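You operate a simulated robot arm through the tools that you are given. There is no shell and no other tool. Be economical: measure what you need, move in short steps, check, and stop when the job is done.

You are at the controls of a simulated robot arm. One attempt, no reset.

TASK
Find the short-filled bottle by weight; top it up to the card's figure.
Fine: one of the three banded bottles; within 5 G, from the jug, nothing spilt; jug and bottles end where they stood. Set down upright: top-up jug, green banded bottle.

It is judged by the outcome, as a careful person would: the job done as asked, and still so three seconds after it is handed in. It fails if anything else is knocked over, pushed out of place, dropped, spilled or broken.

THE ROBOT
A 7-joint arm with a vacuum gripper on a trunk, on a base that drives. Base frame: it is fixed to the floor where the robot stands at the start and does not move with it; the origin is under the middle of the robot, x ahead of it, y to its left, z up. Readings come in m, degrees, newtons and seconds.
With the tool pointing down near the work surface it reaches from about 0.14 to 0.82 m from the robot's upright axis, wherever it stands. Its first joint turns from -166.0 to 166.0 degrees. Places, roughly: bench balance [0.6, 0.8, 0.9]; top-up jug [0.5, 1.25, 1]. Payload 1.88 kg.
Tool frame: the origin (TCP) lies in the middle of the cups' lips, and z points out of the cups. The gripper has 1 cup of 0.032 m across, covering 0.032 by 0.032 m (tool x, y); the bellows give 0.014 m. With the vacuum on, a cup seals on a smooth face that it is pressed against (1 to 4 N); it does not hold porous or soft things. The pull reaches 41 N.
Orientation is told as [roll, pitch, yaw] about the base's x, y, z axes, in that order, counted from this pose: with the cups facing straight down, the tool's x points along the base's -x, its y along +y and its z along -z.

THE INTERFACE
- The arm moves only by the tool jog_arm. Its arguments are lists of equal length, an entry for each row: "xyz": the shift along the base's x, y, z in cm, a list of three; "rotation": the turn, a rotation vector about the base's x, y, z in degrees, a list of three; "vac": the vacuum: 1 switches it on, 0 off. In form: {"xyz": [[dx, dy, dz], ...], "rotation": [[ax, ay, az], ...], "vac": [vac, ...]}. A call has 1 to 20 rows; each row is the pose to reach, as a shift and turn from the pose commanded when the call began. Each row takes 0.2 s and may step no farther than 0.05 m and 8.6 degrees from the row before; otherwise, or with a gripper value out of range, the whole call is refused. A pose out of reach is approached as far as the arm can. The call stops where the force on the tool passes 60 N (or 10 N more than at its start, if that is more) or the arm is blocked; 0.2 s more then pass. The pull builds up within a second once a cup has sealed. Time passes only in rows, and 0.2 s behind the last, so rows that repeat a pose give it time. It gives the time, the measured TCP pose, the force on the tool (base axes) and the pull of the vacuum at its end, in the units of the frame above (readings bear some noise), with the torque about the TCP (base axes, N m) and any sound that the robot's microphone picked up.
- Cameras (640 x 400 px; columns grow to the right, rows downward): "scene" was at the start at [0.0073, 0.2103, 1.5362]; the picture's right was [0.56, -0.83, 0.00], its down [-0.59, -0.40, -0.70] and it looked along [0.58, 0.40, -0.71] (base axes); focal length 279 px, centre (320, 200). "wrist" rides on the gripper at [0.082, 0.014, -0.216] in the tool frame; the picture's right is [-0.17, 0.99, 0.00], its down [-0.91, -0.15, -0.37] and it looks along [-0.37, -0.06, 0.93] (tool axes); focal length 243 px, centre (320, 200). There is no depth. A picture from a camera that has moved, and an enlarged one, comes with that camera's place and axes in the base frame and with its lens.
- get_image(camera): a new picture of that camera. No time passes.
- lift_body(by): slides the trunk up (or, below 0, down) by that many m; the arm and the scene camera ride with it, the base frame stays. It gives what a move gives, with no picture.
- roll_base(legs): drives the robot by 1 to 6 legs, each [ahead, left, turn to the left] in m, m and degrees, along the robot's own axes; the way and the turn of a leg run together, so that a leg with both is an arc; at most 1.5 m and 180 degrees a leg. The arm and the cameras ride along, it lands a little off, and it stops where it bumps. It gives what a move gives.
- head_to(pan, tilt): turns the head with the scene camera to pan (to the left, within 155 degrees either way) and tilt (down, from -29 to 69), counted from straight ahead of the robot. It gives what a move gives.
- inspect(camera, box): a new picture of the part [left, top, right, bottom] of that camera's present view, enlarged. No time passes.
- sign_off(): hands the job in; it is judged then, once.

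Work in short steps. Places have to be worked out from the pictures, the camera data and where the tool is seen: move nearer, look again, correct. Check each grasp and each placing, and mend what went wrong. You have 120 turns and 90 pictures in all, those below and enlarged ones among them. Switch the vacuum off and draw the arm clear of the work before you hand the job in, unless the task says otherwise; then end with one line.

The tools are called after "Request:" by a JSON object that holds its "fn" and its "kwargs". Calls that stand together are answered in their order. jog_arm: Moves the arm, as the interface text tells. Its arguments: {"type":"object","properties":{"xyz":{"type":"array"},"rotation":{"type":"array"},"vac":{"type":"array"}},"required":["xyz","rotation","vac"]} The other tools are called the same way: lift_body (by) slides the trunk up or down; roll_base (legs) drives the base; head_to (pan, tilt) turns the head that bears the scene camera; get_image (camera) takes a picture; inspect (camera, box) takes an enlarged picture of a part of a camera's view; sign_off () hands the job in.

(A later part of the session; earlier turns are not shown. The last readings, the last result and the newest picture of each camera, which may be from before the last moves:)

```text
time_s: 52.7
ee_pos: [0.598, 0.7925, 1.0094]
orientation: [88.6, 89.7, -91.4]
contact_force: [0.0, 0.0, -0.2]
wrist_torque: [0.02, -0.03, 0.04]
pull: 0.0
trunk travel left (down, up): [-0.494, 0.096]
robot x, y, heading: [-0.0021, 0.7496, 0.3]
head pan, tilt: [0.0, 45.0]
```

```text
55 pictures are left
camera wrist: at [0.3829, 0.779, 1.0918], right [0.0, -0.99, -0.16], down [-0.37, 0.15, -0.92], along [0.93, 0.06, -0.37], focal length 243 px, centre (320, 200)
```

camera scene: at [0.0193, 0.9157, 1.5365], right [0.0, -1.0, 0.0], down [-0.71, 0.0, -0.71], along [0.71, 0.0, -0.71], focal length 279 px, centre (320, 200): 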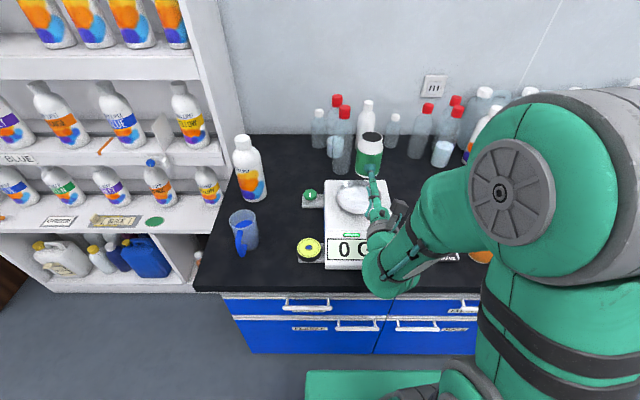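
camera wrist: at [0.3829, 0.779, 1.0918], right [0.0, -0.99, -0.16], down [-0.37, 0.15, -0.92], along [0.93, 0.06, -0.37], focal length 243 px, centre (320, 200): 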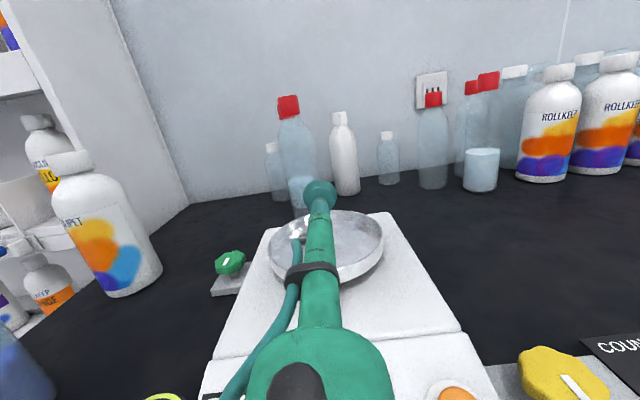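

The cup is empty — the bottle was lost on the way. I look for it.

Request:
{"fn": "get_image", "kwargs": {"camera": "scene"}}

```text
54 pictures are left
camera scene: at [0.019, 0.9158, 1.5365], right [0.0, -1.0, 0.0], down [-0.71, 0.0, -0.71], along [0.71, 0.0, -0.71], focal length 279 px, centre (320, 200)
```

scene: 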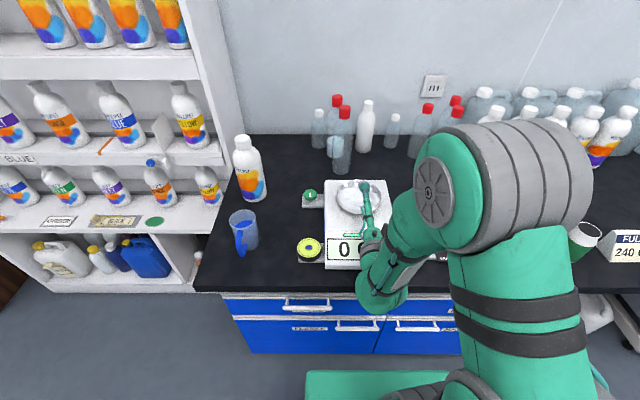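

The arm hides the bottles; I raise the tool and draw it back to view them.

Request:
{"fn": "jog_arm", "kwargs": {"xyz": [[0, 0, 4], [-2, 0, 8], [-6, -2, 10], [-10, -5, 12], [-14, -8, 12], [-18, -11, 12], [-22, -14, 12], [-25, -17, 12]], "rotation": [[0, 0, 0], [0, 0, 0], [0, 0, 0], [0, 0, 0], [0, 0, 0], [0, 0, 0], [0, 0, 0], [0, 0, 0]], "vac": [0, 0, 0, 0, 0, 0, 0, 0]}}

Request:
{"fn": "get_image", "kwargs": {"camera": "wrist"}}

```text
refused: row 4 steps farther than a row can; nothing moved
```

```text
53 pictures are left
camera wrist: at [0.3829, 0.779, 1.0918], right [0.0, -0.99, -0.16], down [-0.37, 0.15, -0.92], along [0.93, 0.06, -0.37], focal length 243 px, centre (320, 200)
```

wrist: 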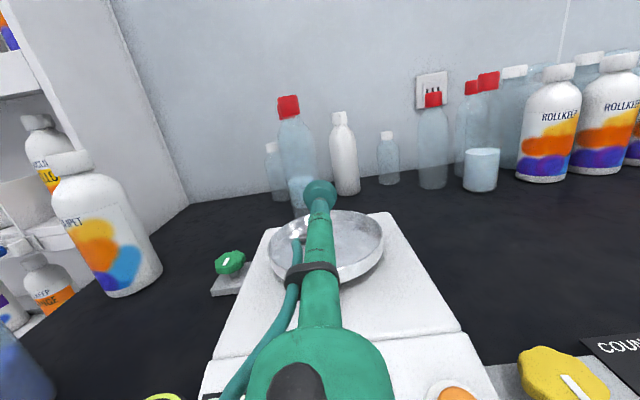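

A step was too long; I resend with smaller rows and hold the picture until it has moved.

Request:
{"fn": "jog_arm", "kwargs": {"xyz": [[0, 0, 4], [-2, 0, 8], [-5.5, -2, 10], [-9, -5, 11], [-12.5, -8, 12], [-16, -11, 12], [-19.5, -14, 12], [-23, -17, 12]], "rotation": [[0, 0, 0], [0, 0, 0], [0, 0, 0], [0, 0, 0], [0, 0, 0], [0, 0, 0], [0, 0, 0], [0, 0, 0]], "vac": [0, 0, 0, 0, 0, 0, 0, 0]}}

```text
time_s: 54.1
ee_pos: [0.4367, 0.8363, 0.9033]
orientation: [-46.9, 49.6, 149.0]
contact_force: [-0.3, -0.4, -0.5]
wrist_torque: [0.05, 0.04, 0.01]
pull: 0.0
out of reach, approached as far as the arm can: row 2, 3
trunk travel left (down, up): [-0.494, 0.096]
robot x, y, heading: [-0.002, 0.7494, 0.3]
head pan, tilt: [0.0, 45.0]
stopped in row 7: the arm was blocked; the commanded pose is now the measured one
```

The arm swung unexpectedly and was blocked near the balance front. I look at both cameras before moving anything.

Request:
{"fn": "get_image", "kwargs": {"camera": "scene"}}

Request:
{"fn": "get_image", "kwargs": {"camera": "wrist"}}

```text
52 pictures are left
camera scene: at [0.0194, 0.9154, 1.5326], right [0.0, -1.0, 0.0], down [-0.71, 0.0, -0.71], along [0.71, 0.0, -0.71], focal length 279 px, centre (320, 200)
```

scene: 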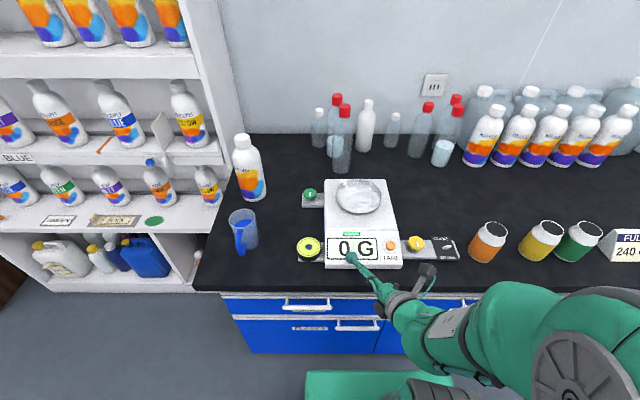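

```text
51 pictures are left
camera wrist: at [0.3062, 0.7182, 1.0536], right [0.03, -0.8, -0.59], down [-0.84, 0.3, -0.46], along [0.55, 0.51, -0.66], focal length 243 px, centre (320, 200)
```

wrist: 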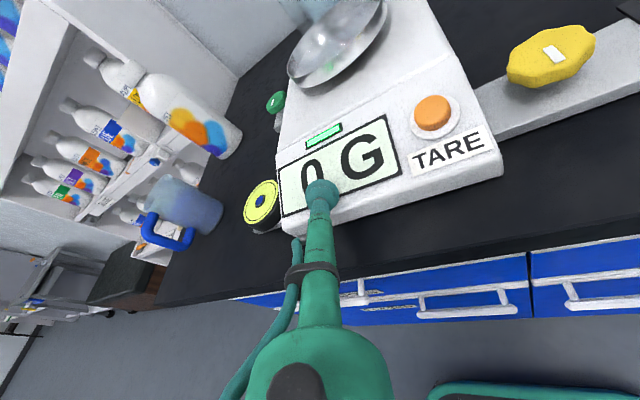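

Yellow is still upright, near its spot (slightly shifted toward green), and nothing is disturbed; balance reads 0. I raise the tool straight up away from the balance.

Request:
{"fn": "jog_arm", "kwargs": {"xyz": [[0, 0, 2], [-1, 0, 5], [-2, 0, 8], [-2, 0, 11], [-2, 0, 14]], "rotation": [[0, 0, 0], [0, 0, 0], [0, 0, 0], [0, 0, 0], [0, 0, 0]], "vac": [0, 0, 0, 0, 0]}}

Request:
{"fn": "inspect", "kwargs": {"camera": "scene", "box": [440, 200, 640, 300]}}

```text
time_s: 54.7
ee_pos: [0.4018, 0.8485, 0.8565]
orientation: [-42.3, 34.5, 152.3]
contact_force: [8.8, -0.2, 13.3]
wrist_torque: [-0.07, 0.08, -0.04]
pull: 0.0
trunk travel left (down, up): [-0.494, 0.096]
robot x, y, heading: [-0.0005, 0.7533, 0.5]
head pan, tilt: [0.0, 45.0]
stopped in row 2: the arm was blocked; the commanded pose is now the measured one
```

```text
3.20 times, centred on (540, 250) of scene
camera zoom: at [0.0194, 0.9157, 1.5361], right [0.0, -1.0, 0.0], down [-0.71, 0.0, -0.71], along [0.71, 0.0, -0.71], focal length 894 px, centre (-384, 40)
```

zoom: 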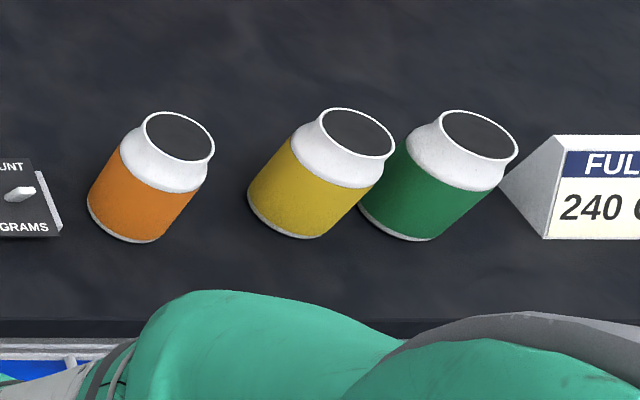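

The tool sank to the bench edge region instead of rising. I lift the whole trunk, which raises the arm without joint motion.

Request:
{"fn": "lift_body", "kwargs": {"by": 0.09}}

Request:
{"fn": "get_image", "kwargs": {"camera": "scene"}}

Request:
{"fn": "get_image", "kwargs": {"camera": "wrist"}}

```text
time_s: 55.9
ee_pos: [0.3975, 0.8474, 0.9423]
orientation: [-41.8, 33.9, 152.4]
contact_force: [0.1, -0.2, -0.1]
wrist_torque: [-0.02, 0.0, 0.02]
pull: 0.1
trunk travel left (down, up): [-0.584, 0.006]
robot x, y, heading: [0.0001, 0.7478, 0.5]
head pan, tilt: [0.0, 45.0]
```

```text
49 pictures are left
camera scene: at [0.0202, 0.9157, 1.6278], right [0.0, -1.0, 0.0], down [-0.71, 0.0, -0.71], along [0.71, 0.0, -0.71], focal length 279 px, centre (320, 200)
```

scene: 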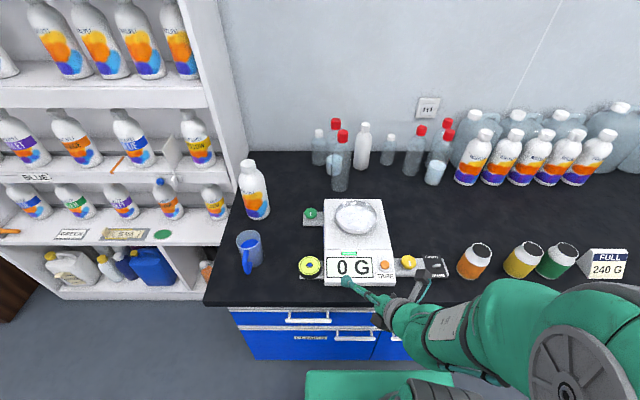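

```text
48 pictures are left
camera wrist: at [0.3109, 0.7169, 1.1148], right [-0.14, -0.76, -0.64], down [-0.92, 0.33, -0.19], along [0.36, 0.56, -0.75], focal length 243 px, centre (320, 200)
```

wrist: 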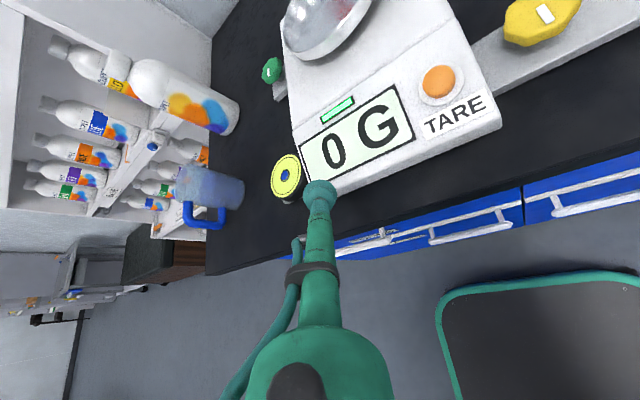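

The tool is free and everything is undisturbed. I test a small jog up to see if the arm obeys now.

Request:
{"fn": "jog_arm", "kwargs": {"xyz": [[0, 0, 1], [0, 0, 2], [0, 0, 2]], "rotation": [[0, 0, 0], [0, 0, 0], [0, 0, 0]], "vac": [0, 0, 0]}}

```text
time_s: 56.9
ee_pos: [0.3779, 0.853, 0.9283]
orientation: [-40.0, 28.5, 153.7]
contact_force: [0.0, 0.6, 0.3]
wrist_torque: [0.03, 0.05, 0.03]
pull: 0.2
trunk travel left (down, up): [-0.584, 0.006]
robot x, y, heading: [-0.0024, 0.7508, 0.2]
head pan, tilt: [0.0, 45.0]
stopped in row 3: the arm was blocked; the commanded pose is now the measured one
```

The arm sits at a joint limit. I try easing the other way: to the right with a clockwise yaw.

Request:
{"fn": "jog_arm", "kwargs": {"xyz": [[0, -2, 1], [0, -4, 2], [0, -6, 3]], "rotation": [[0, 0, -8], [0, 0, -16], [0, 0, -24]], "vac": [0, 0, 0]}}

```text
time_s: 57.4
ee_pos: [0.284, 0.8355, 0.8349]
orientation: [-28.4, 9.8, 149.6]
contact_force: [-0.2, 0.0, -0.1]
wrist_torque: [0.01, 0.0, 0.06]
pull: 0.1
out of reach, approached as far as the arm can: row 2
trunk travel left (down, up): [-0.584, 0.006]
robot x, y, heading: [0.0007, 0.7505, -0.0]
head pan, tilt: [0.0, 45.0]
stopped in row 2: the arm was blocked; the commanded pose is now the measured one
```

The tool is now off the bench front, pointing mostly down. I back the base 0.25 m to reconfigure the arm in free space.

Request:
{"fn": "roll_base", "kwargs": {"legs": [[-0.25, 0, 0]]}}

Request:
{"fn": "get_image", "kwargs": {"camera": "scene"}}

```text
time_s: 59.2
ee_pos: [0.0375, 0.8335, 0.8459]
orientation: [-28.8, 10.8, 149.7]
contact_force: [0.1, 0.2, 0.2]
wrist_torque: [-0.01, 0.01, -0.01]
pull: 0.1
trunk travel left (down, up): [-0.584, 0.006]
robot x, y, heading: [-0.2566, 0.7482, 0.3]
head pan, tilt: [0.0, 45.0]
```

```text
47 pictures are left
camera scene: at [-0.2316, 0.9145, 1.6265], right [0.01, -1.0, 0.0], down [-0.71, 0.0, -0.71], along [0.71, 0.0, -0.71], focal length 279 px, centre (320, 200)
```

scene: 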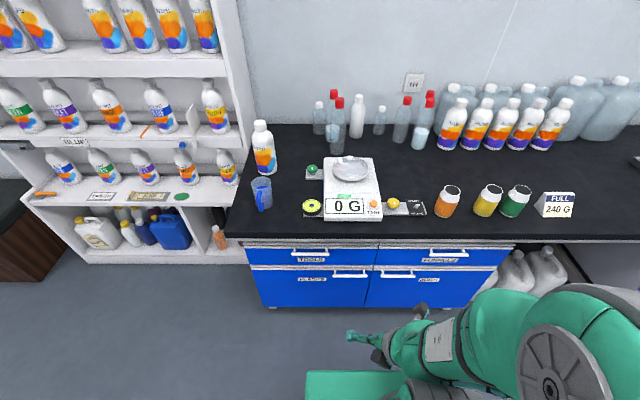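

Clear space now. I jog the tool to the robot's right and up, small steps first.

Request:
{"fn": "jog_arm", "kwargs": {"xyz": [[1, -3, 1], [2, -6, 2], [3, -9, 4], [4, -12, 6], [5, -15, 8], [6, -18, 10]], "rotation": [[0, 0, 0], [0, 0, 0], [0, 0, 0], [0, 0, 0], [0, 0, 0], [0, 0, 0]], "vac": [0, 0, 0, 0, 0, 0]}}

```text
time_s: 60.6
ee_pos: [0.0975, 0.653, 0.9452]
orientation: [-28.7, 10.6, 149.6]
contact_force: [0.2, -0.2, 0.3]
wrist_torque: [-0.01, 0.01, 0.01]
pull: 0.0
trunk travel left (down, up): [-0.584, 0.006]
robot x, y, heading: [-0.2493, 0.7477, 0.3]
head pan, tilt: [0.0, 45.0]
```

The arm obeys again. I rotate back to the horizontal, camera-up pose (rotation vector ≈ [-39, -69, 1.4]) while moving up and right.

Request:
{"fn": "jog_arm", "kwargs": {"xyz": [[1, -1, 1], [2, -2, 2], [3, -3, 3], [4, -4, 4], [5, -5, 5], [6, -6, 6], [7, -7, 7], [8, -8, 8], [9, -9, 9], [10, -10, 10]], "rotation": [[-3.91, -6.91, 0.14], [-7.82, -13.82, 0.28], [-11.73, -20.73, 0.42], [-15.64, -27.64, 0.56], [-19.55, -34.55, 0.7], [-23.46, -41.46, 0.84], [-27.37, -48.37, 0.98], [-31.28, -55.28, 1.12], [-35.19, -62.19, 1.26], [-39.1, -69.1, 1.4]], "vac": [0, 0, 0, 0, 0, 0, 0, 0, 0, 0]}}

Request:
{"fn": "get_image", "kwargs": {"camera": "wrist"}}

```text
time_s: 62.8
ee_pos: [0.1979, 0.5536, 1.0453]
orientation: [160.7, 89.7, -19.5]
contact_force: [-0.2, 0.0, 0.3]
wrist_torque: [-0.01, 0.05, -0.01]
pull: 0.0
trunk travel left (down, up): [-0.584, 0.006]
robot x, y, heading: [-0.2508, 0.7483, 0.4]
head pan, tilt: [0.0, 45.0]
```

```text
46 pictures are left
camera wrist: at [-0.0184, 0.539, 1.1281], right [0.0, -0.99, -0.16], down [-0.37, 0.15, -0.92], along [0.93, 0.06, -0.36], focal length 243 px, centre (320, 200)
```

wrist: 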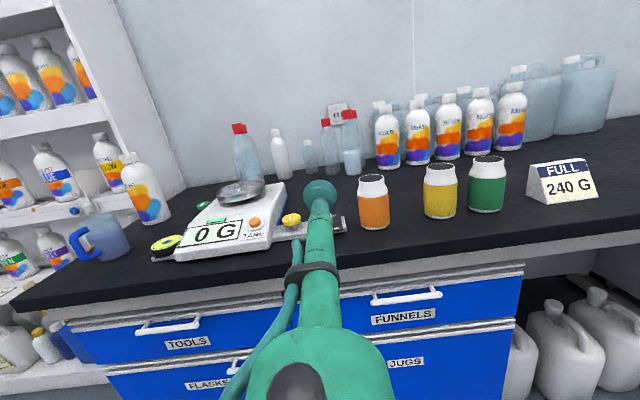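

Back to the good pose. I enlarge the bottles to measure where yellow and green stand now.

Request:
{"fn": "inspect", "kwargs": {"camera": "wrist", "box": [340, 145, 600, 240]}}

```text
2.46 times, centred on (470, 192) of wrist
camera zoom: at [-0.0184, 0.539, 1.1281], right [0.0, -0.99, -0.16], down [-0.37, 0.15, -0.92], along [0.93, 0.06, -0.36], focal length 597 px, centre (-49, 218)
```

zoom: 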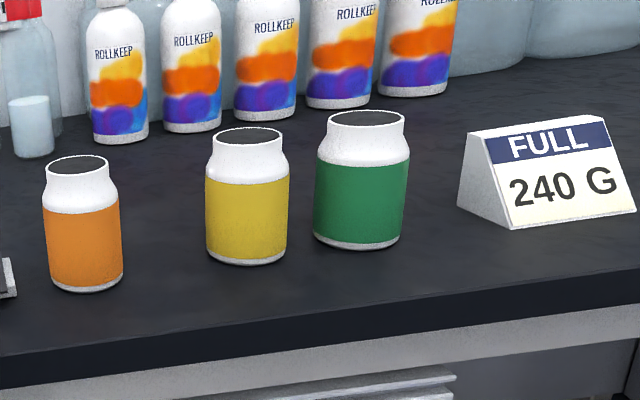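

Green is still at y≈0.208; yellow stands at y≈0.304 (original 0.3225), orange ≈0.455. I drive forward 0.17 m and then go to yellow.

Request:
{"fn": "roll_base", "kwargs": {"legs": [[0.17, 0, 0]]}}

```text
time_s: 64.3
ee_pos: [0.368, 0.5552, 1.0469]
orientation: [177.1, 89.8, -2.7]
contact_force: [-1.5, 0.7, -0.2]
wrist_torque: [0.01, 0.02, -0.01]
pull: 0.1
trunk travel left (down, up): [-0.584, 0.006]
robot x, y, heading: [-0.0783, 0.7511, 0.3]
head pan, tilt: [0.0, 45.0]
```

I move to the standoff in front of yellow.

Request:
{"fn": "jog_arm", "kwargs": {"xyz": [[0.5, -4, 0], [1, -8, 0], [1.5, -12, 0], [2, -16, 0], [2, -20, -2], [2, -23.5, -5], [2, -25, -9], [2, -25, -13], [2, -25, -15.7], [2, -25, -15.7]], "rotation": [[0, 0, 0], [0, 0, 0], [0, 0, 0], [0, 0, 0], [0, 0, 0], [0, 0, 0], [0, 0, 0], [0, 0, 0], [0, 0, 0], [0, 0, 0]], "vac": [0, 0, 0, 0, 0, 0, 0, 0, 0, 0]}}

Request:
{"fn": "inspect", "kwargs": {"camera": "wrist", "box": [260, 90, 400, 220]}}

```text
time_s: 66.5
ee_pos: [0.388, 0.3048, 0.889]
orientation: [170.5, 89.8, -9.6]
contact_force: [-1.1, 0.1, 0.6]
wrist_torque: [0.0, -0.01, 0.04]
pull: 0.1
trunk travel left (down, up): [-0.584, 0.006]
robot x, y, heading: [-0.08, 0.7503, 0.4]
head pan, tilt: [0.0, 45.0]
```

```text
3.08 times, centred on (330, 155) of wrist
camera zoom: at [0.1723, 0.2901, 0.971], right [0.0, -0.99, -0.17], down [-0.37, 0.15, -0.92], along [0.93, 0.06, -0.37], focal length 746 px, centre (289, 338)
```

zoom: 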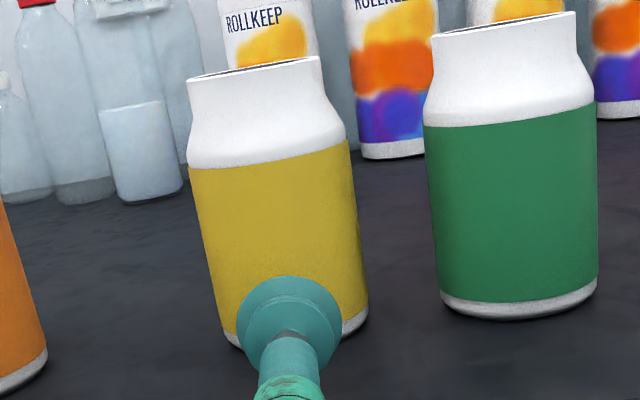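

Yellow stands at about y 0.308 and roughly 1.5 cm further back than before. I approach gently at y 0.308, in stages.

Request:
{"fn": "jog_arm", "kwargs": {"xyz": [[2, 0.35, 0], [4, 0.35, 0], [6, 0.35, 0], [6.6, 0.35, 0], [7, 0.35, 0], [7.3, 0.35, 0], [7.3, 0.35, 0], [7.3, 0.35, 0]], "rotation": [[0, 0, 0], [0, 0, 0], [0, 0, 0], [0, 0, 0], [0, 0, 0], [0, 0, 0], [0, 0, 0], [0, 0, 0]], "vac": [0, 0, 0, 1, 1, 1, 1, 1]}}

```text
time_s: 68.3
ee_pos: [0.4629, 0.3079, 0.8885]
orientation: [176.7, 89.8, -3.3]
contact_force: [-0.4, -0.3, -0.6]
wrist_torque: [0.01, 0.05, 0.02]
pull: 40.4
trunk travel left (down, up): [-0.584, 0.006]
robot x, y, heading: [-0.0846, 0.7512, 0.2]
head pan, tilt: [0.0, 45.0]
```

Sealed. I lift gently and check that it holds.

Request:
{"fn": "jog_arm", "kwargs": {"xyz": [[0, 0, 0], [0, 0, 0], [0, 0, 0.5], [0, 0, 1], [0, 0, 2], [0, 0, 2], [0, 0, 2]], "rotation": [[0, 0, 0], [0, 0, 0], [0, 0, 0], [0, 0, 0], [0, 0, 0], [0, 0, 0], [0, 0, 0]], "vac": [1, 1, 1, 1, 1, 1, 1]}}

Request:
{"fn": "inspect", "kwargs": {"camera": "wrist", "box": [240, 90, 400, 250]}}

```text
time_s: 69.9
ee_pos: [0.4613, 0.3084, 0.9091]
orientation: [177.5, 89.8, -2.5]
contact_force: [1.0, -0.9, -2.2]
wrist_torque: [0.0, 0.02, -0.02]
pull: 40.2
trunk travel left (down, up): [-0.584, 0.006]
robot x, y, heading: [-0.081, 0.7519, 0.4]
head pan, tilt: [0.0, 45.0]
```

```text
2.50 times, centred on (320, 170) of wrist
camera zoom: at [0.245, 0.2934, 0.991], right [0.0, -0.99, -0.17], down [-0.37, 0.15, -0.92], along [0.93, 0.06, -0.37], focal length 606 px, centre (320, 275)
```

zoom: 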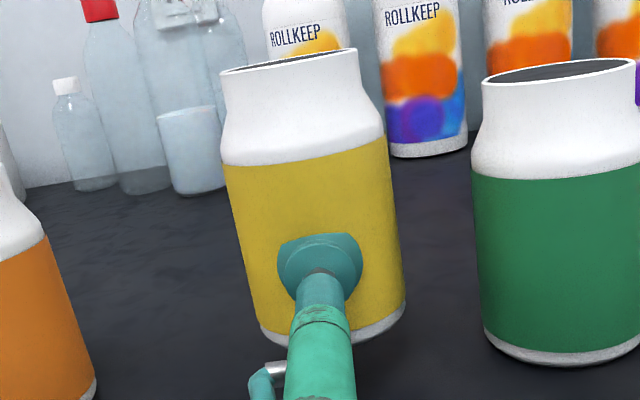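

Held well. I lift higher in gentle steps.

Request:
{"fn": "jog_arm", "kwargs": {"xyz": [[0, 0, 1], [0, 0, 3], [0, 0, 5], [0, 0, 7], [0, 0, 9], [0, 0, 11], [0, 0, 13], [0, 0, 14], [0, 0, 14]], "rotation": [[0, 0, 0], [0, 0, 0], [0, 0, 0], [0, 0, 0], [0, 0, 0], [0, 0, 0], [0, 0, 0], [0, 0, 0], [0, 0, 0]], "vac": [1, 1, 1, 1, 1, 1, 1, 1, 1]}}

Request:
{"fn": "roll_base", "kwargs": {"legs": [[0, 0.35, 0]]}}

Request:
{"fn": "get_image", "kwargs": {"camera": "wrist"}}

```text
time_s: 71.9
ee_pos: [0.4615, 0.3085, 1.0494]
orientation: [-177.2, 89.7, 2.8]
contact_force: [-0.6, 0.6, -1.9]
wrist_torque: [0.02, 0.06, 0.04]
pull: 40.6
trunk travel left (down, up): [-0.584, 0.006]
robot x, y, heading: [-0.0823, 0.7541, 0.1]
head pan, tilt: [0.0, 45.0]
```

```text
time_s: 74.2
ee_pos: [0.4602, 0.6567, 1.0497]
orientation: [178.8, 89.7, -1.3]
contact_force: [0.0, 0.4, -2.3]
wrist_torque: [-0.01, 0.07, 0.06]
pull: 40.5
trunk travel left (down, up): [-0.584, 0.006]
robot x, y, heading: [-0.087, 1.1005, 0.1]
head pan, tilt: [0.0, 45.0]
```

```text
42 pictures are left
camera wrist: at [0.2432, 0.6434, 1.1311], right [0.0, -0.99, -0.17], down [-0.37, 0.15, -0.92], along [0.93, 0.06, -0.37], focal length 243 px, centre (320, 200)
```

wrist: 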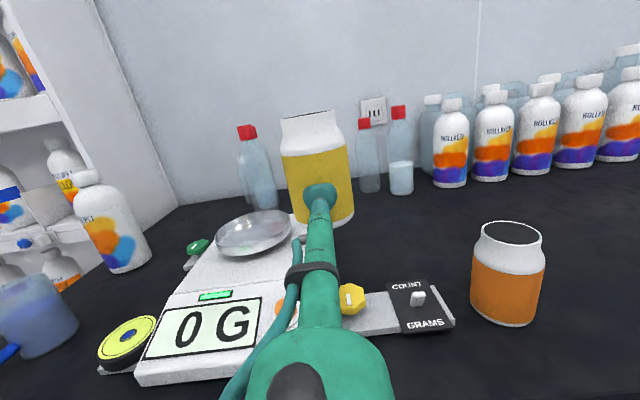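

Still held. I move to over the pan centre and lower near to it.

Request:
{"fn": "jog_arm", "kwargs": {"xyz": [[2, 2, 0], [4, 4, 0], [6, 6, 0], [8, 8, 0], [10, 10, 0], [12, 12, 0], [13.5, 13.3, 0], [13.9, 13.6, -1], [13.9, 13.6, -3], [13.9, 13.6, -5], [13.9, 13.6, -6.5], [13.9, 13.6, -7.2], [13.9, 13.6, -7.5], [13.9, 13.6, -7.5]], "rotation": [[0, 0, 0], [0, 0, 0], [0, 0, 0], [0, 0, 0], [0, 0, 0], [0, 0, 0], [0, 0, 0], [0, 0, 0], [0, 0, 0], [0, 0, 0], [0, 0, 0], [0, 0, 0], [0, 0, 0], [0, 0, 0]], "vac": [1, 1, 1, 1, 1, 1, 1, 1, 1, 1, 1, 1, 1, 1]}}

Request:
{"fn": "inspect", "kwargs": {"camera": "wrist", "box": [220, 90, 420, 310]}}

```text
time_s: 77.2
ee_pos: [0.5975, 0.7939, 0.974]
orientation: [179.9, 89.8, -0.1]
contact_force: [-0.1, 0.0, -1.3]
wrist_torque: [0.02, 0.06, 0.01]
pull: 40.5
trunk travel left (down, up): [-0.584, 0.006]
robot x, y, heading: [-0.0802, 1.1013, 0.5]
head pan, tilt: [0.0, 45.0]
```

```text
1.82 times, centred on (320, 200) of wrist
camera zoom: at [0.382, 0.7796, 1.0562], right [0.0, -0.99, -0.17], down [-0.37, 0.15, -0.92], along [0.93, 0.06, -0.37], focal length 441 px, centre (320, 200)
```

zoom: 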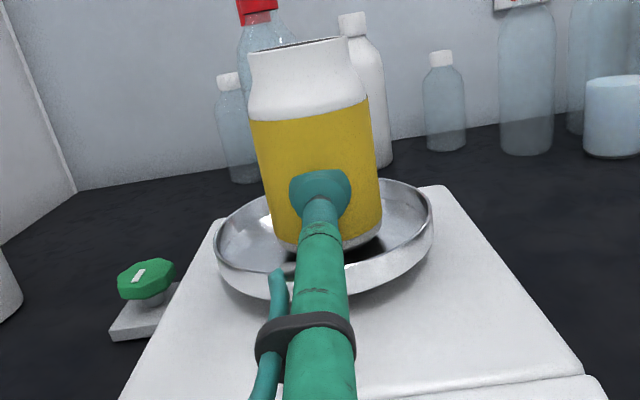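

Centred. I lower the last 3 mm, release, wait, and back straight off.

Request:
{"fn": "jog_arm", "kwargs": {"xyz": [[0, 0, -0.15], [0, 0, -0.3], [0, 0, -0.35], [0, 0, -0.35], [0, 0, -0.35], [0, 0, -0.35], [0, 0, -0.35], [-0.5, 0, -0.3], [-2, 0, -0.2], [-5, 0, 0], [-8, 0, 0], [-8, -3, 1], [-8, -6, 3], [-8, -9, 5], [-8, -9, 5]], "rotation": [[0, 0, 0], [0, 0, 0], [0, 0, 0], [0, 0, 0], [0, 0, 0], [0, 0, 0], [0, 0, 0], [0, 0, 0], [0, 0, 0], [0, 0, 0], [0, 0, 0], [0, 0, 0], [0, 0, 0], [0, 0, 0], [0, 0, 0]], "vac": [1, 1, 1, 0, 0, 0, 0, 0, 0, 0, 0, 0, 0, 0, 0]}}

Request:
{"fn": "get_image", "kwargs": {"camera": "scene"}}

```text
time_s: 80.4
ee_pos: [0.5177, 0.7032, 1.0224]
orientation: [-176.2, 89.7, 3.9]
contact_force: [-0.4, 0.8, 0.2]
wrist_torque: [-0.01, 0.0, 0.0]
pull: 0.0
trunk travel left (down, up): [-0.584, 0.006]
robot x, y, heading: [-0.0813, 1.0996, 0.2]
head pan, tilt: [0.0, 45.0]
```

```text
40 pictures are left
camera scene: at [-0.063, 1.2646, 1.6266], right [0.0, -1.0, 0.0], down [-0.71, 0.0, -0.71], along [0.71, 0.0, -0.71], focal length 279 px, centre (320, 200)
```

scene: 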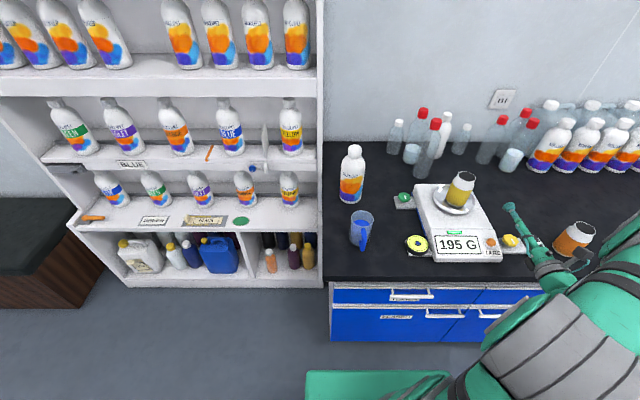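

Yellow is 195 G — the short one, needing 45 g. Now I study the jug in enlarged views for a side grasp.

Request:
{"fn": "inspect", "kwargs": {"camera": "scene", "box": [330, 190, 450, 270]}}

```text
5.00 times, centred on (390, 230) of scene
camera zoom: at [-0.063, 1.2646, 1.6266], right [0.0, -1.0, 0.0], down [-0.71, 0.0, -0.71], along [0.71, 0.0, -0.71], focal length 1397 px, centre (-30, 50)
```

zoom: 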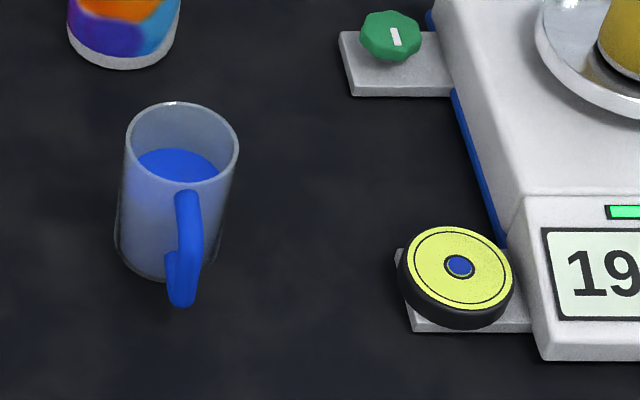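

Jug: rim centre ≈(0.535, 1.1275, 0.941), radius ≈0.037, liquid ~2 cm below the rim, handle pointing straight at −x. I'll grip it with the tool at 55° azimuth from the right-front; first draw the arm back and up, then shift the base 0.1 m right.

Request:
{"fn": "jog_arm", "kwargs": {"xyz": [[-3, 0, 2], [-6, 0, 4], [-9, 1, 6], [-12, 2, 7], [-14, 3, 8]], "rotation": [[0, 0, 0], [0, 0, 0], [0, 0, 0], [0, 0, 0], [0, 0, 0]], "vac": [0, 0, 0, 0, 0]}}

Request:
{"fn": "roll_base", "kwargs": {"legs": [[0, -0.1, 0]]}}

```text
time_s: 81.6
ee_pos: [0.3771, 0.7318, 1.1046]
orientation: [-170.7, 89.8, 9.2]
contact_force: [0.3, 0.1, 0.5]
wrist_torque: [-0.02, 0.0, 0.02]
pull: 0.0
trunk travel left (down, up): [-0.584, 0.006]
robot x, y, heading: [-0.0834, 1.1008, 0.3]
head pan, tilt: [0.0, 45.0]
```

```text
time_s: 82.7
ee_pos: [0.3787, 0.6333, 1.1047]
orientation: [-178.5, 89.8, 1.6]
contact_force: [-0.1, -0.1, -0.5]
wrist_torque: [0.0, 0.01, 0.02]
pull: 0.0
trunk travel left (down, up): [-0.584, 0.006]
robot x, y, heading: [-0.0819, 1.0002, 0.1]
head pan, tilt: [0.0, 45.0]
```

Now I yaw the tool 55° left while moving toward the jug side, staying high.

Request:
{"fn": "jog_arm", "kwargs": {"xyz": [[0, 3.4, 0], [0, 6.8, 0], [0.5, 10.2, 0], [1, 13.6, 0], [1, 17, 0], [1.5, 20.4, 0], [2, 23.8, 0], [2, 27, 0]], "rotation": [[0, 0, 6.9], [0, 0, 13.8], [0, 0, 20.7], [0, 0, 27.6], [0, 0, 34.5], [0, 0, 41.4], [0, 0, 48.3], [0, 0, 55]], "vac": [0, 0, 0, 0, 0, 0, 0, 0]}}

Request:
{"fn": "get_image", "kwargs": {"camera": "wrist"}}

```text
time_s: 84.5
ee_pos: [0.3984, 0.9037, 1.105]
orientation: [179.9, 89.8, 54.9]
contact_force: [0.0, 0.4, -0.5]
wrist_torque: [-0.01, 0.03, -0.03]
pull: 0.1
trunk travel left (down, up): [-0.584, 0.006]
robot x, y, heading: [-0.0847, 0.9979, 0.3]
head pan, tilt: [0.0, 45.0]
```

```text
38 pictures are left
camera wrist: at [0.2859, 0.717, 1.1863], right [0.81, -0.56, -0.17], down [-0.34, -0.22, -0.92], along [0.48, 0.8, -0.37], focal length 243 px, centre (320, 200)
```

wrist: 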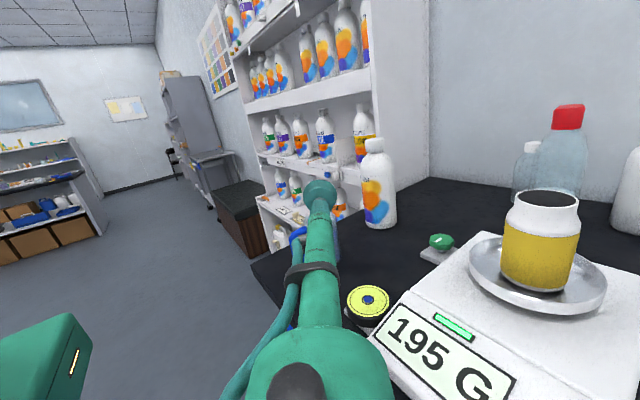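

Works well. I move toward the jug standoff and part-way down, then look.

Request:
{"fn": "jog_arm", "kwargs": {"xyz": [[2, 3, 0], [4, 6, 0], [5, 9, -2], [6.2, 11.6, -5], [6.2, 11.6, -9], [6.2, 11.6, -13], [6.2, 11.6, -16], [6.2, 11.6, -16]], "rotation": [[0, 0, 0], [0, 0, 0], [0, 0, 0], [0, 0, 0], [0, 0, 0], [0, 0, 0], [0, 0, 0], [0, 0, 0]], "vac": [0, 0, 0, 0, 0, 0, 0, 0]}}

Request:
{"fn": "get_image", "kwargs": {"camera": "wrist"}}

Request:
{"fn": "get_image", "kwargs": {"camera": "scene"}}

```text
time_s: 86.3
ee_pos: [0.4603, 1.0188, 0.9435]
orientation: [171.2, 89.8, 46.2]
contact_force: [0.3, -0.2, 0.4]
wrist_torque: [-0.01, 0.02, 0.01]
pull: 0.0
trunk travel left (down, up): [-0.584, 0.006]
robot x, y, heading: [-0.0832, 1.0002, 0.2]
head pan, tilt: [0.0, 45.0]
```

```text
37 pictures are left
camera wrist: at [0.3477, 0.8331, 1.0254], right [0.81, -0.57, -0.17], down [-0.34, -0.22, -0.92], along [0.48, 0.8, -0.37], focal length 243 px, centre (320, 200)
```

wrist: 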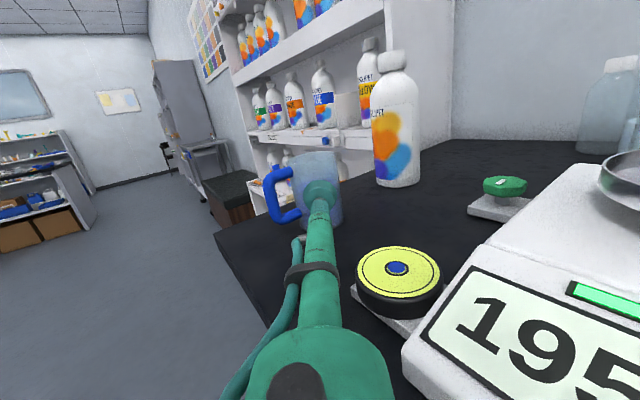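

```text
36 pictures are left
camera scene: at [-0.0621, 1.1644, 1.6265], right [0.0, -1.0, 0.0], down [-0.71, 0.0, -0.71], along [0.71, 0.0, -0.71], focal length 279 px, centre (320, 200)
```

scene: 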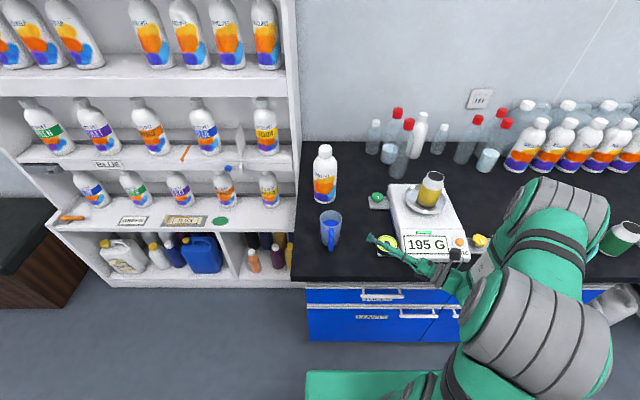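

Clear of the level puck by about 7 cm. I lower to grip height and enlarge the jug.

Request:
{"fn": "jog_arm", "kwargs": {"xyz": [[0, 0, -1.5], [0, 0, -3], [0, 0, -3.7], [0, 0, -3.7]], "rotation": [[0, 0, 0], [0, 0, 0], [0, 0, 0], [0, 0, 0]], "vac": [0, 0, 0, 0]}}

Request:
{"fn": "inspect", "kwargs": {"camera": "wrist", "box": [240, 110, 400, 250]}}

```text
time_s: 87.3
ee_pos: [0.4602, 1.0196, 0.9073]
orientation: [175.4, 89.8, 50.6]
contact_force: [0.5, 1.2, 0.5]
wrist_torque: [-0.02, 0.0, -0.03]
pull: 0.0
trunk travel left (down, up): [-0.584, 0.006]
robot x, y, heading: [-0.083, 0.9996, 0.3]
head pan, tilt: [0.0, 45.0]
```

```text
2.86 times, centred on (320, 180) of wrist
camera zoom: at [0.3475, 0.8332, 0.9892], right [0.81, -0.57, -0.17], down [-0.34, -0.22, -0.92], along [0.48, 0.8, -0.37], focal length 693 px, centre (320, 257)
```

zoom: 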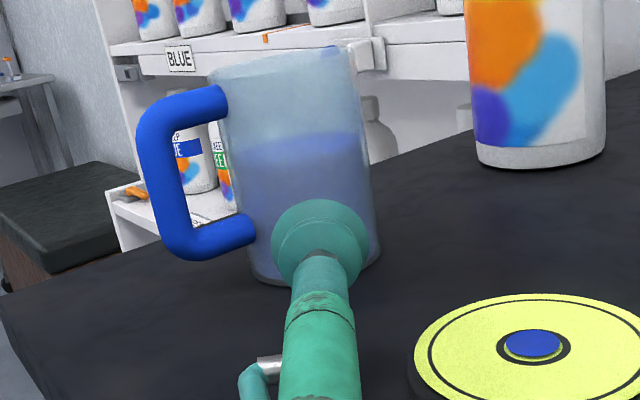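

The jug's axis is 1.1 cm left of the tool's line; rim actually ≈0.952, bottom ≈0.857, so grip height is mid-wall. I shift left and advance along the tool axis.

Request:
{"fn": "jog_arm", "kwargs": {"xyz": [[-0.9, 0.63, 0], [0.54, 2.68, 0], [1.97, 4.73, 0], [3.12, 6.36, 0], [3.4, 6.77, 0], [3.4, 6.77, 0]], "rotation": [[0, 0, 0], [0, 0, 0], [0, 0, 0], [0, 0, 0], [0, 0, 0], [0, 0, 0]], "vac": [0, 0, 0, 0, 1, 1]}}

Request:
{"fn": "inspect", "kwargs": {"camera": "wrist", "box": [240, 80, 400, 250]}}

```text
time_s: 88.7
ee_pos: [0.4962, 1.0871, 0.9071]
orientation: [-178.2, 89.7, 56.7]
contact_force: [-0.8, 0.1, -0.7]
wrist_torque: [0.01, 0.03, -0.01]
pull: 0.0
trunk travel left (down, up): [-0.584, 0.006]
robot x, y, heading: [-0.0818, 0.9964, 0.4]
head pan, tilt: [0.0, 45.0]
```

```text
2.35 times, centred on (320, 165) of wrist
camera zoom: at [0.3814, 0.9012, 0.9895], right [0.81, -0.57, -0.17], down [-0.34, -0.22, -0.92], along [0.48, 0.8, -0.37], focal length 571 px, centre (320, 282)
```

zoom: 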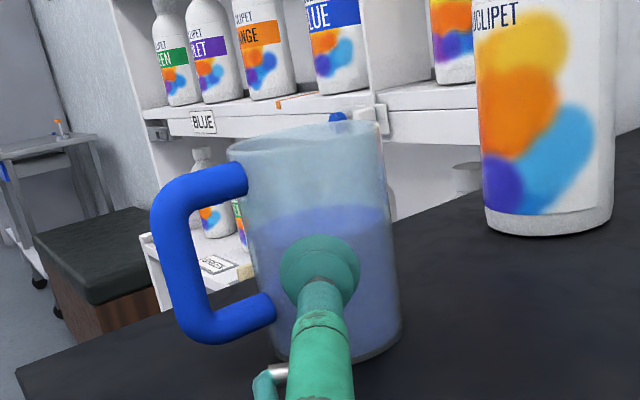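

Centred on the wall. I creep forward until it seals.

Request:
{"fn": "jog_arm", "kwargs": {"xyz": [[0.17, 0.25, 0], [0.34, 0.49, 0], [0.51, 0.74, 0], [0.69, 0.98, 0], [0.8, 1.15, 0], [0.8, 1.15, 0], [0.8, 1.15, 0]], "rotation": [[0, 0, 0], [0, 0, 0], [0, 0, 0], [0, 0, 0], [0, 0, 0], [0, 0, 0], [0, 0, 0]], "vac": [1, 1, 1, 1, 1, 1, 1]}}

```text
time_s: 90.3
ee_pos: [0.5037, 1.0987, 0.9069]
orientation: [178.9, 89.8, 53.9]
contact_force: [-0.2, 0.2, -0.1]
wrist_torque: [0.01, 0.01, 0.04]
pull: 0.0
trunk travel left (down, up): [-0.584, 0.006]
robot x, y, heading: [-0.084, 1.002, 0.1]
head pan, tilt: [0.0, 45.0]
```

Not yet touching; continuing in 3 mm steps.

Request:
{"fn": "jog_arm", "kwargs": {"xyz": [[0.17, 0.25, 0], [0.34, 0.49, 0], [0.46, 0.66, 0], [0.46, 0.66, 0], [0.46, 0.66, 0]], "rotation": [[0, 0, 0], [0, 0, 0], [0, 0, 0], [0, 0, 0], [0, 0, 0]], "vac": [1, 1, 1, 1, 1]}}

```text
time_s: 91.5
ee_pos: [0.5066, 1.1048, 0.9077]
orientation: [179.1, 89.7, 54.2]
contact_force: [-0.9, -0.4, 0.5]
wrist_torque: [0.02, -0.02, 0.0]
pull: 0.1
trunk travel left (down, up): [-0.584, 0.006]
robot x, y, heading: [-0.0829, 0.9994, 0.1]
head pan, tilt: [0.0, 45.0]
```

Request:
{"fn": "jog_arm", "kwargs": {"xyz": [[0.12, 0.16, 0], [0.23, 0.33, 0], [0.34, 0.49, 0], [0.34, 0.49, 0], [0.34, 0.49, 0]], "rotation": [[0, 0, 0], [0, 0, 0], [0, 0, 0], [0, 0, 0], [0, 0, 0]], "vac": [1, 1, 1, 1, 1]}}

Request:
{"fn": "inspect", "kwargs": {"camera": "wrist", "box": [240, 80, 400, 250]}}

```text
time_s: 92.7
ee_pos: [0.5103, 1.109, 0.9072]
orientation: [179.1, 89.8, 54.0]
contact_force: [-1.1, -1.0, -0.1]
wrist_torque: [0.01, -0.01, 0.02]
pull: 0.0
trunk travel left (down, up): [-0.584, 0.006]
robot x, y, heading: [-0.0826, 0.9985, 0.1]
head pan, tilt: [0.0, 45.0]
```

```text
2.35 times, centred on (320, 165) of wrist
camera zoom: at [0.3972, 0.9237, 0.9892], right [0.81, -0.57, -0.17], down [-0.34, -0.22, -0.92], along [0.48, 0.8, -0.37], focal length 571 px, centre (320, 282)
```

zoom: 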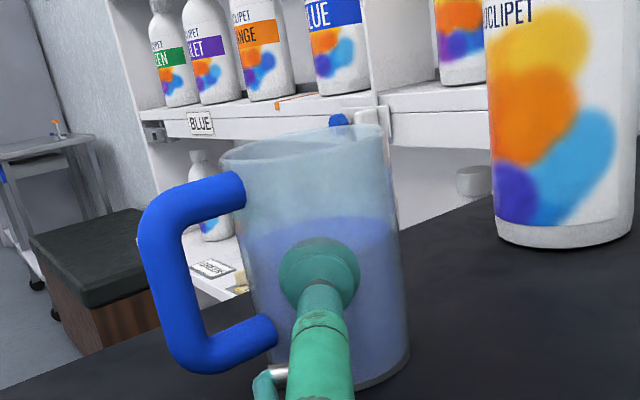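

The force reading (~1.4 N along the tool) hints at first contact; I press about 3 mm more.

Request:
{"fn": "jog_arm", "kwargs": {"xyz": [[0.12, 0.16, 0], [0.23, 0.33, 0], [0.23, 0.33, 0], [0.23, 0.33, 0], [0.23, 0.33, 0]], "rotation": [[0, 0, 0], [0, 0, 0], [0, 0, 0], [0, 0, 0], [0, 0, 0]], "vac": [1, 1, 1, 1, 1]}}

```text
time_s: 93.9
ee_pos: [0.5127, 1.1129, 0.9075]
orientation: [179.5, 89.8, 54.3]
contact_force: [-0.3, -0.3, 0.2]
wrist_torque: [-0.08, -0.14, -0.03]
pull: 40.8
trunk travel left (down, up): [-0.584, 0.006]
robot x, y, heading: [-0.0816, 0.9989, 0.4]
head pan, tilt: [0.0, 45.0]
```

Sealed at (0.512, 1.1125, 0.9075) — the return pose. I lift slowly.

Request:
{"fn": "jog_arm", "kwargs": {"xyz": [[0, 0, 0.2], [0, 0, 0.6], [0, 0, 1.2], [0, 0, 2], [0, 0, 3], [0, 0, 4], [0, 0, 5], [0, 0, 5], [0, 0, 5]], "rotation": [[0, 0, 0], [0, 0, 0], [0, 0, 0], [0, 0, 0], [0, 0, 0], [0, 0, 0], [0, 0, 0], [0, 0, 0], [0, 0, 0]], "vac": [1, 1, 1, 1, 1, 1, 1, 1, 1]}}

Request:
{"fn": "get_image", "kwargs": {"camera": "wrist"}}

```text
time_s: 95.9
ee_pos: [0.5126, 1.113, 0.9577]
orientation: [-172.3, 89.8, 62.7]
contact_force: [0.4, -1.0, -5.0]
wrist_torque: [-0.04, -0.01, 0.0]
pull: 40.9
trunk travel left (down, up): [-0.584, 0.006]
robot x, y, heading: [-0.0847, 1.0, 0.3]
head pan, tilt: [0.0, 45.0]
```

```text
32 pictures are left
camera wrist: at [0.3995, 0.9272, 1.0393], right [0.81, -0.57, -0.17], down [-0.34, -0.22, -0.92], along [0.48, 0.8, -0.37], focal length 243 px, centre (320, 200)
```

wrist: 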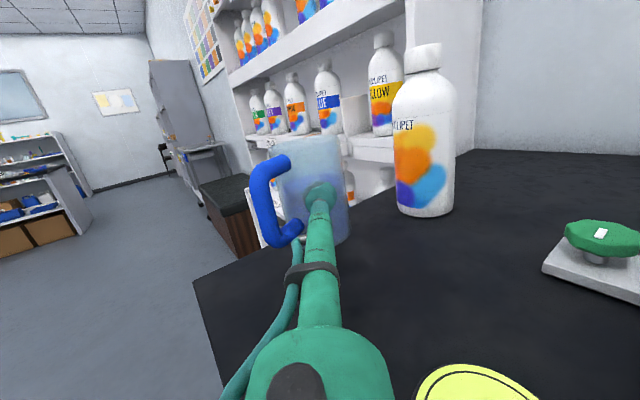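

Held upright, about 5 N. I raise it to clear everything.

Request:
{"fn": "jog_arm", "kwargs": {"xyz": [[0, 0, 1], [0, 0, 2.5], [0, 0, 4], [0, 0, 6], [0, 0, 8], [0, 0, 10], [0, 0, 12], [0, 0, 14], [0, 0, 16], [0, 0, 17], [0, 0, 17.5]], "rotation": [[0, 0, 0], [0, 0, 0], [0, 0, 0], [0, 0, 0], [0, 0, 0], [0, 0, 0], [0, 0, 0], [0, 0, 0], [0, 0, 0], [0, 0, 0], [0, 0, 0]], "vac": [1, 1, 1, 1, 1, 1, 1, 1, 1, 1, 1]}}

Request:
{"fn": "jog_arm", "kwargs": {"xyz": [[0.3, -0.7, 0], [1, -2, 0], [1.7, -3.5, 0], [2.5, -5, 0], [3.3, -6.5, 0], [4.1, -8, 0], [5, -9.5, 0], [5.8, -11, 0], [6.6, -12.5, 0], [7.4, -14, 0], [8, -15.3, 0], [8.4, -16.3, 0], [8.4, -16.3, 0]], "rotation": [[0, 0, -2], [0, 0, -6], [0, 0, -11], [0, 0, -16], [0, 0, -21], [0, 0, -26], [0, 0, -31], [0, 0, -36], [0, 0, -41], [0, 0, -46], [0, 0, -51], [0, 0, -55], [0, 0, -55]], "vac": [1, 1, 1, 1, 1, 1, 1, 1, 1, 1, 1, 1, 1]}}

Request:
{"fn": "get_image", "kwargs": {"camera": "wrist"}}

Request:
{"fn": "get_image", "kwargs": {"camera": "scene"}}

```text
time_s: 98.3
ee_pos: [0.5121, 1.1137, 1.1322]
orientation: [-176.4, 89.9, 58.7]
contact_force: [0.1, 0.5, -3.3]
wrist_torque: [-0.1, 0.0, 0.01]
pull: 40.5
trunk travel left (down, up): [-0.584, 0.006]
robot x, y, heading: [-0.0835, 1.0003, 0.1]
head pan, tilt: [0.0, 45.0]
```

```text
time_s: 101.1
ee_pos: [0.5972, 0.9498, 1.1314]
orientation: [177.6, 89.9, -2.4]
contact_force: [0.6, -0.2, -4.8]
wrist_torque: [-0.08, 0.07, -0.03]
pull: 41.0
trunk travel left (down, up): [-0.584, 0.006]
robot x, y, heading: [-0.083, 1.0005, 0.5]
head pan, tilt: [0.0, 45.0]
```

```text
31 pictures are left
camera wrist: at [0.3803, 0.9358, 1.2141], right [0.0, -0.99, -0.17], down [-0.37, 0.15, -0.92], along [0.93, 0.06, -0.37], focal length 243 px, centre (320, 200)
```

wrist: 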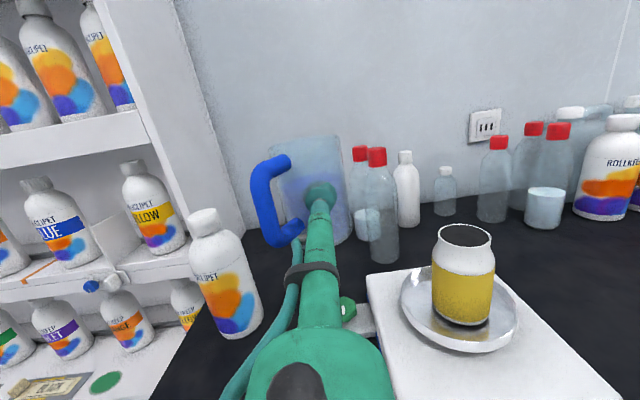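

```text
30 pictures are left
camera scene: at [-0.0622, 1.1646, 1.6265], right [0.0, -1.0, 0.0], down [-0.71, 0.0, -0.71], along [0.71, 0.0, -0.71], focal length 279 px, centre (320, 200)
```

scene: 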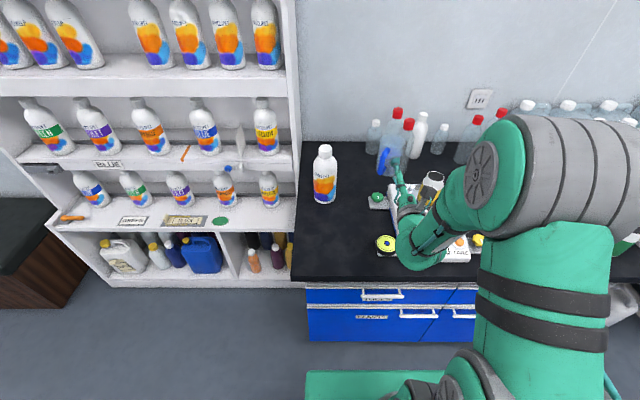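

The jug is level over clear space and the yellow bottle's mouth is confirmed at ≈(0.63, 0.794, 1.045). I pre-tilt 20° toward −y here, then move in above the mouth and look.

Request:
{"fn": "jog_arm", "kwargs": {"xyz": [[0, 0, 0], [0, 0, 0], [0, 0, 0], [0, 0, 0], [0, 0, 0], [0, 0, 0], [0, 0, 0], [0, -1, 0], [0, -3, 0], [0, -5, 0], [0, -7, 0], [0, -8.5, 0], [0, -9, 0], [0, -9, 0]], "rotation": [[2, 0, 0], [5, 0, 0], [8, 0, 0], [11, 0, 0], [14, 0, 0], [17, 0, 0], [20, 0, 0], [20, 0, 0], [20, 0, 0], [20, 0, 0], [20, 0, 0], [20, 0, 0], [20, 0, 0], [20, 0, 0]], "vac": [1, 1, 1, 1, 1, 1, 1, 1, 1, 1, 1, 1, 1, 1]}}

Request:
{"fn": "get_image", "kwargs": {"camera": "wrist"}}

Request:
{"fn": "get_image", "kwargs": {"camera": "scene"}}

```text
time_s: 104.1
ee_pos: [0.5972, 0.8598, 1.1319]
orientation: [-90.4, 70.1, 89.6]
contact_force: [0.1, -0.1, -4.8]
wrist_torque: [-0.06, 0.09, -0.01]
pull: 40.7
trunk travel left (down, up): [-0.584, 0.006]
robot x, y, heading: [-0.0838, 0.9973, 0.1]
head pan, tilt: [0.0, 45.0]
```

```text
29 pictures are left
camera wrist: at [0.3802, 0.8179, 1.2042], right [0.0, -0.87, -0.49], down [-0.37, 0.46, -0.81], along [0.93, 0.18, -0.32], focal length 243 px, centre (320, 200)
```

wrist: 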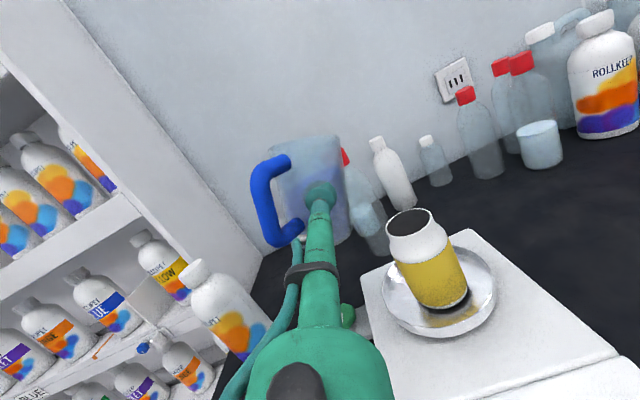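

```text
28 pictures are left
camera scene: at [-0.0622, 1.1644, 1.6265], right [0.0, -1.0, 0.0], down [-0.71, 0.0, -0.71], along [0.71, 0.0, -0.71], focal length 279 px, centre (320, 200)
```

scene: 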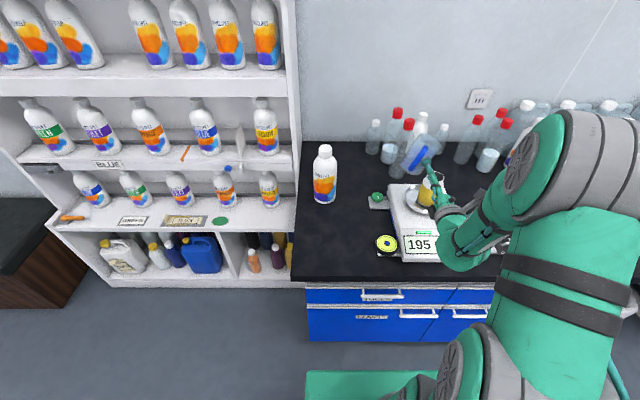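

The display (195) remains visible here. I lower to pouring height and tilt on to 32°, then check.

Request:
{"fn": "jog_arm", "kwargs": {"xyz": [[0, 0, -1], [0, 0, -2.5], [0, 0, -4], [0, 0, -5.5], [0, 0, -6.2], [0, 0, -6.2], [0, 0, -6.2], [0, 0, -6.2], [0, 0, -6.2], [0, 0, -6.2]], "rotation": [[0, 0, 0], [0, 0, 0], [0, 0, 0], [0, 0, 0], [0, 0, 0], [3, 0, 0], [6, 0, 0], [9, 0, 0], [9, 0, 0], [9, 0, 0]], "vac": [1, 1, 1, 1, 1, 1, 1, 1, 1, 1]}}

Request:
{"fn": "get_image", "kwargs": {"camera": "wrist"}}

Request:
{"fn": "inspect", "kwargs": {"camera": "scene", "box": [380, 120, 480, 270]}}

```text
time_s: 106.3
ee_pos: [0.5969, 0.8605, 1.0707]
orientation: [-90.2, 61.0, 89.8]
contact_force: [0.3, 0.4, -3.5]
wrist_torque: [-0.1, 0.14, -0.03]
pull: 40.4
trunk travel left (down, up): [-0.584, 0.006]
robot x, y, heading: [-0.0811, 0.9967, 0.3]
head pan, tilt: [0.0, 45.0]
```

```text
27 pictures are left
camera wrist: at [0.3803, 0.808, 1.1354], right [0.0, -0.78, -0.62], down [-0.37, 0.58, -0.73], along [0.93, 0.23, -0.29], focal length 243 px, centre (320, 200)
```

wrist: 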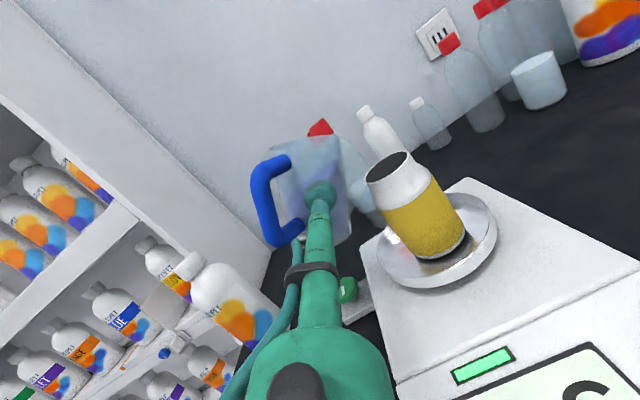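

```text
2.67 times, centred on (430, 195) of scene
camera zoom: at [-0.0622, 1.1644, 1.6265], right [0.0, -1.0, 0.0], down [-0.71, 0.0, -0.71], along [0.71, 0.0, -0.71], focal length 745 px, centre (27, 213)
```

zoom: 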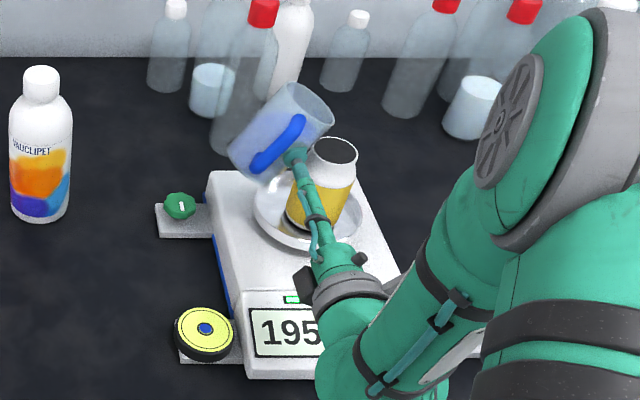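

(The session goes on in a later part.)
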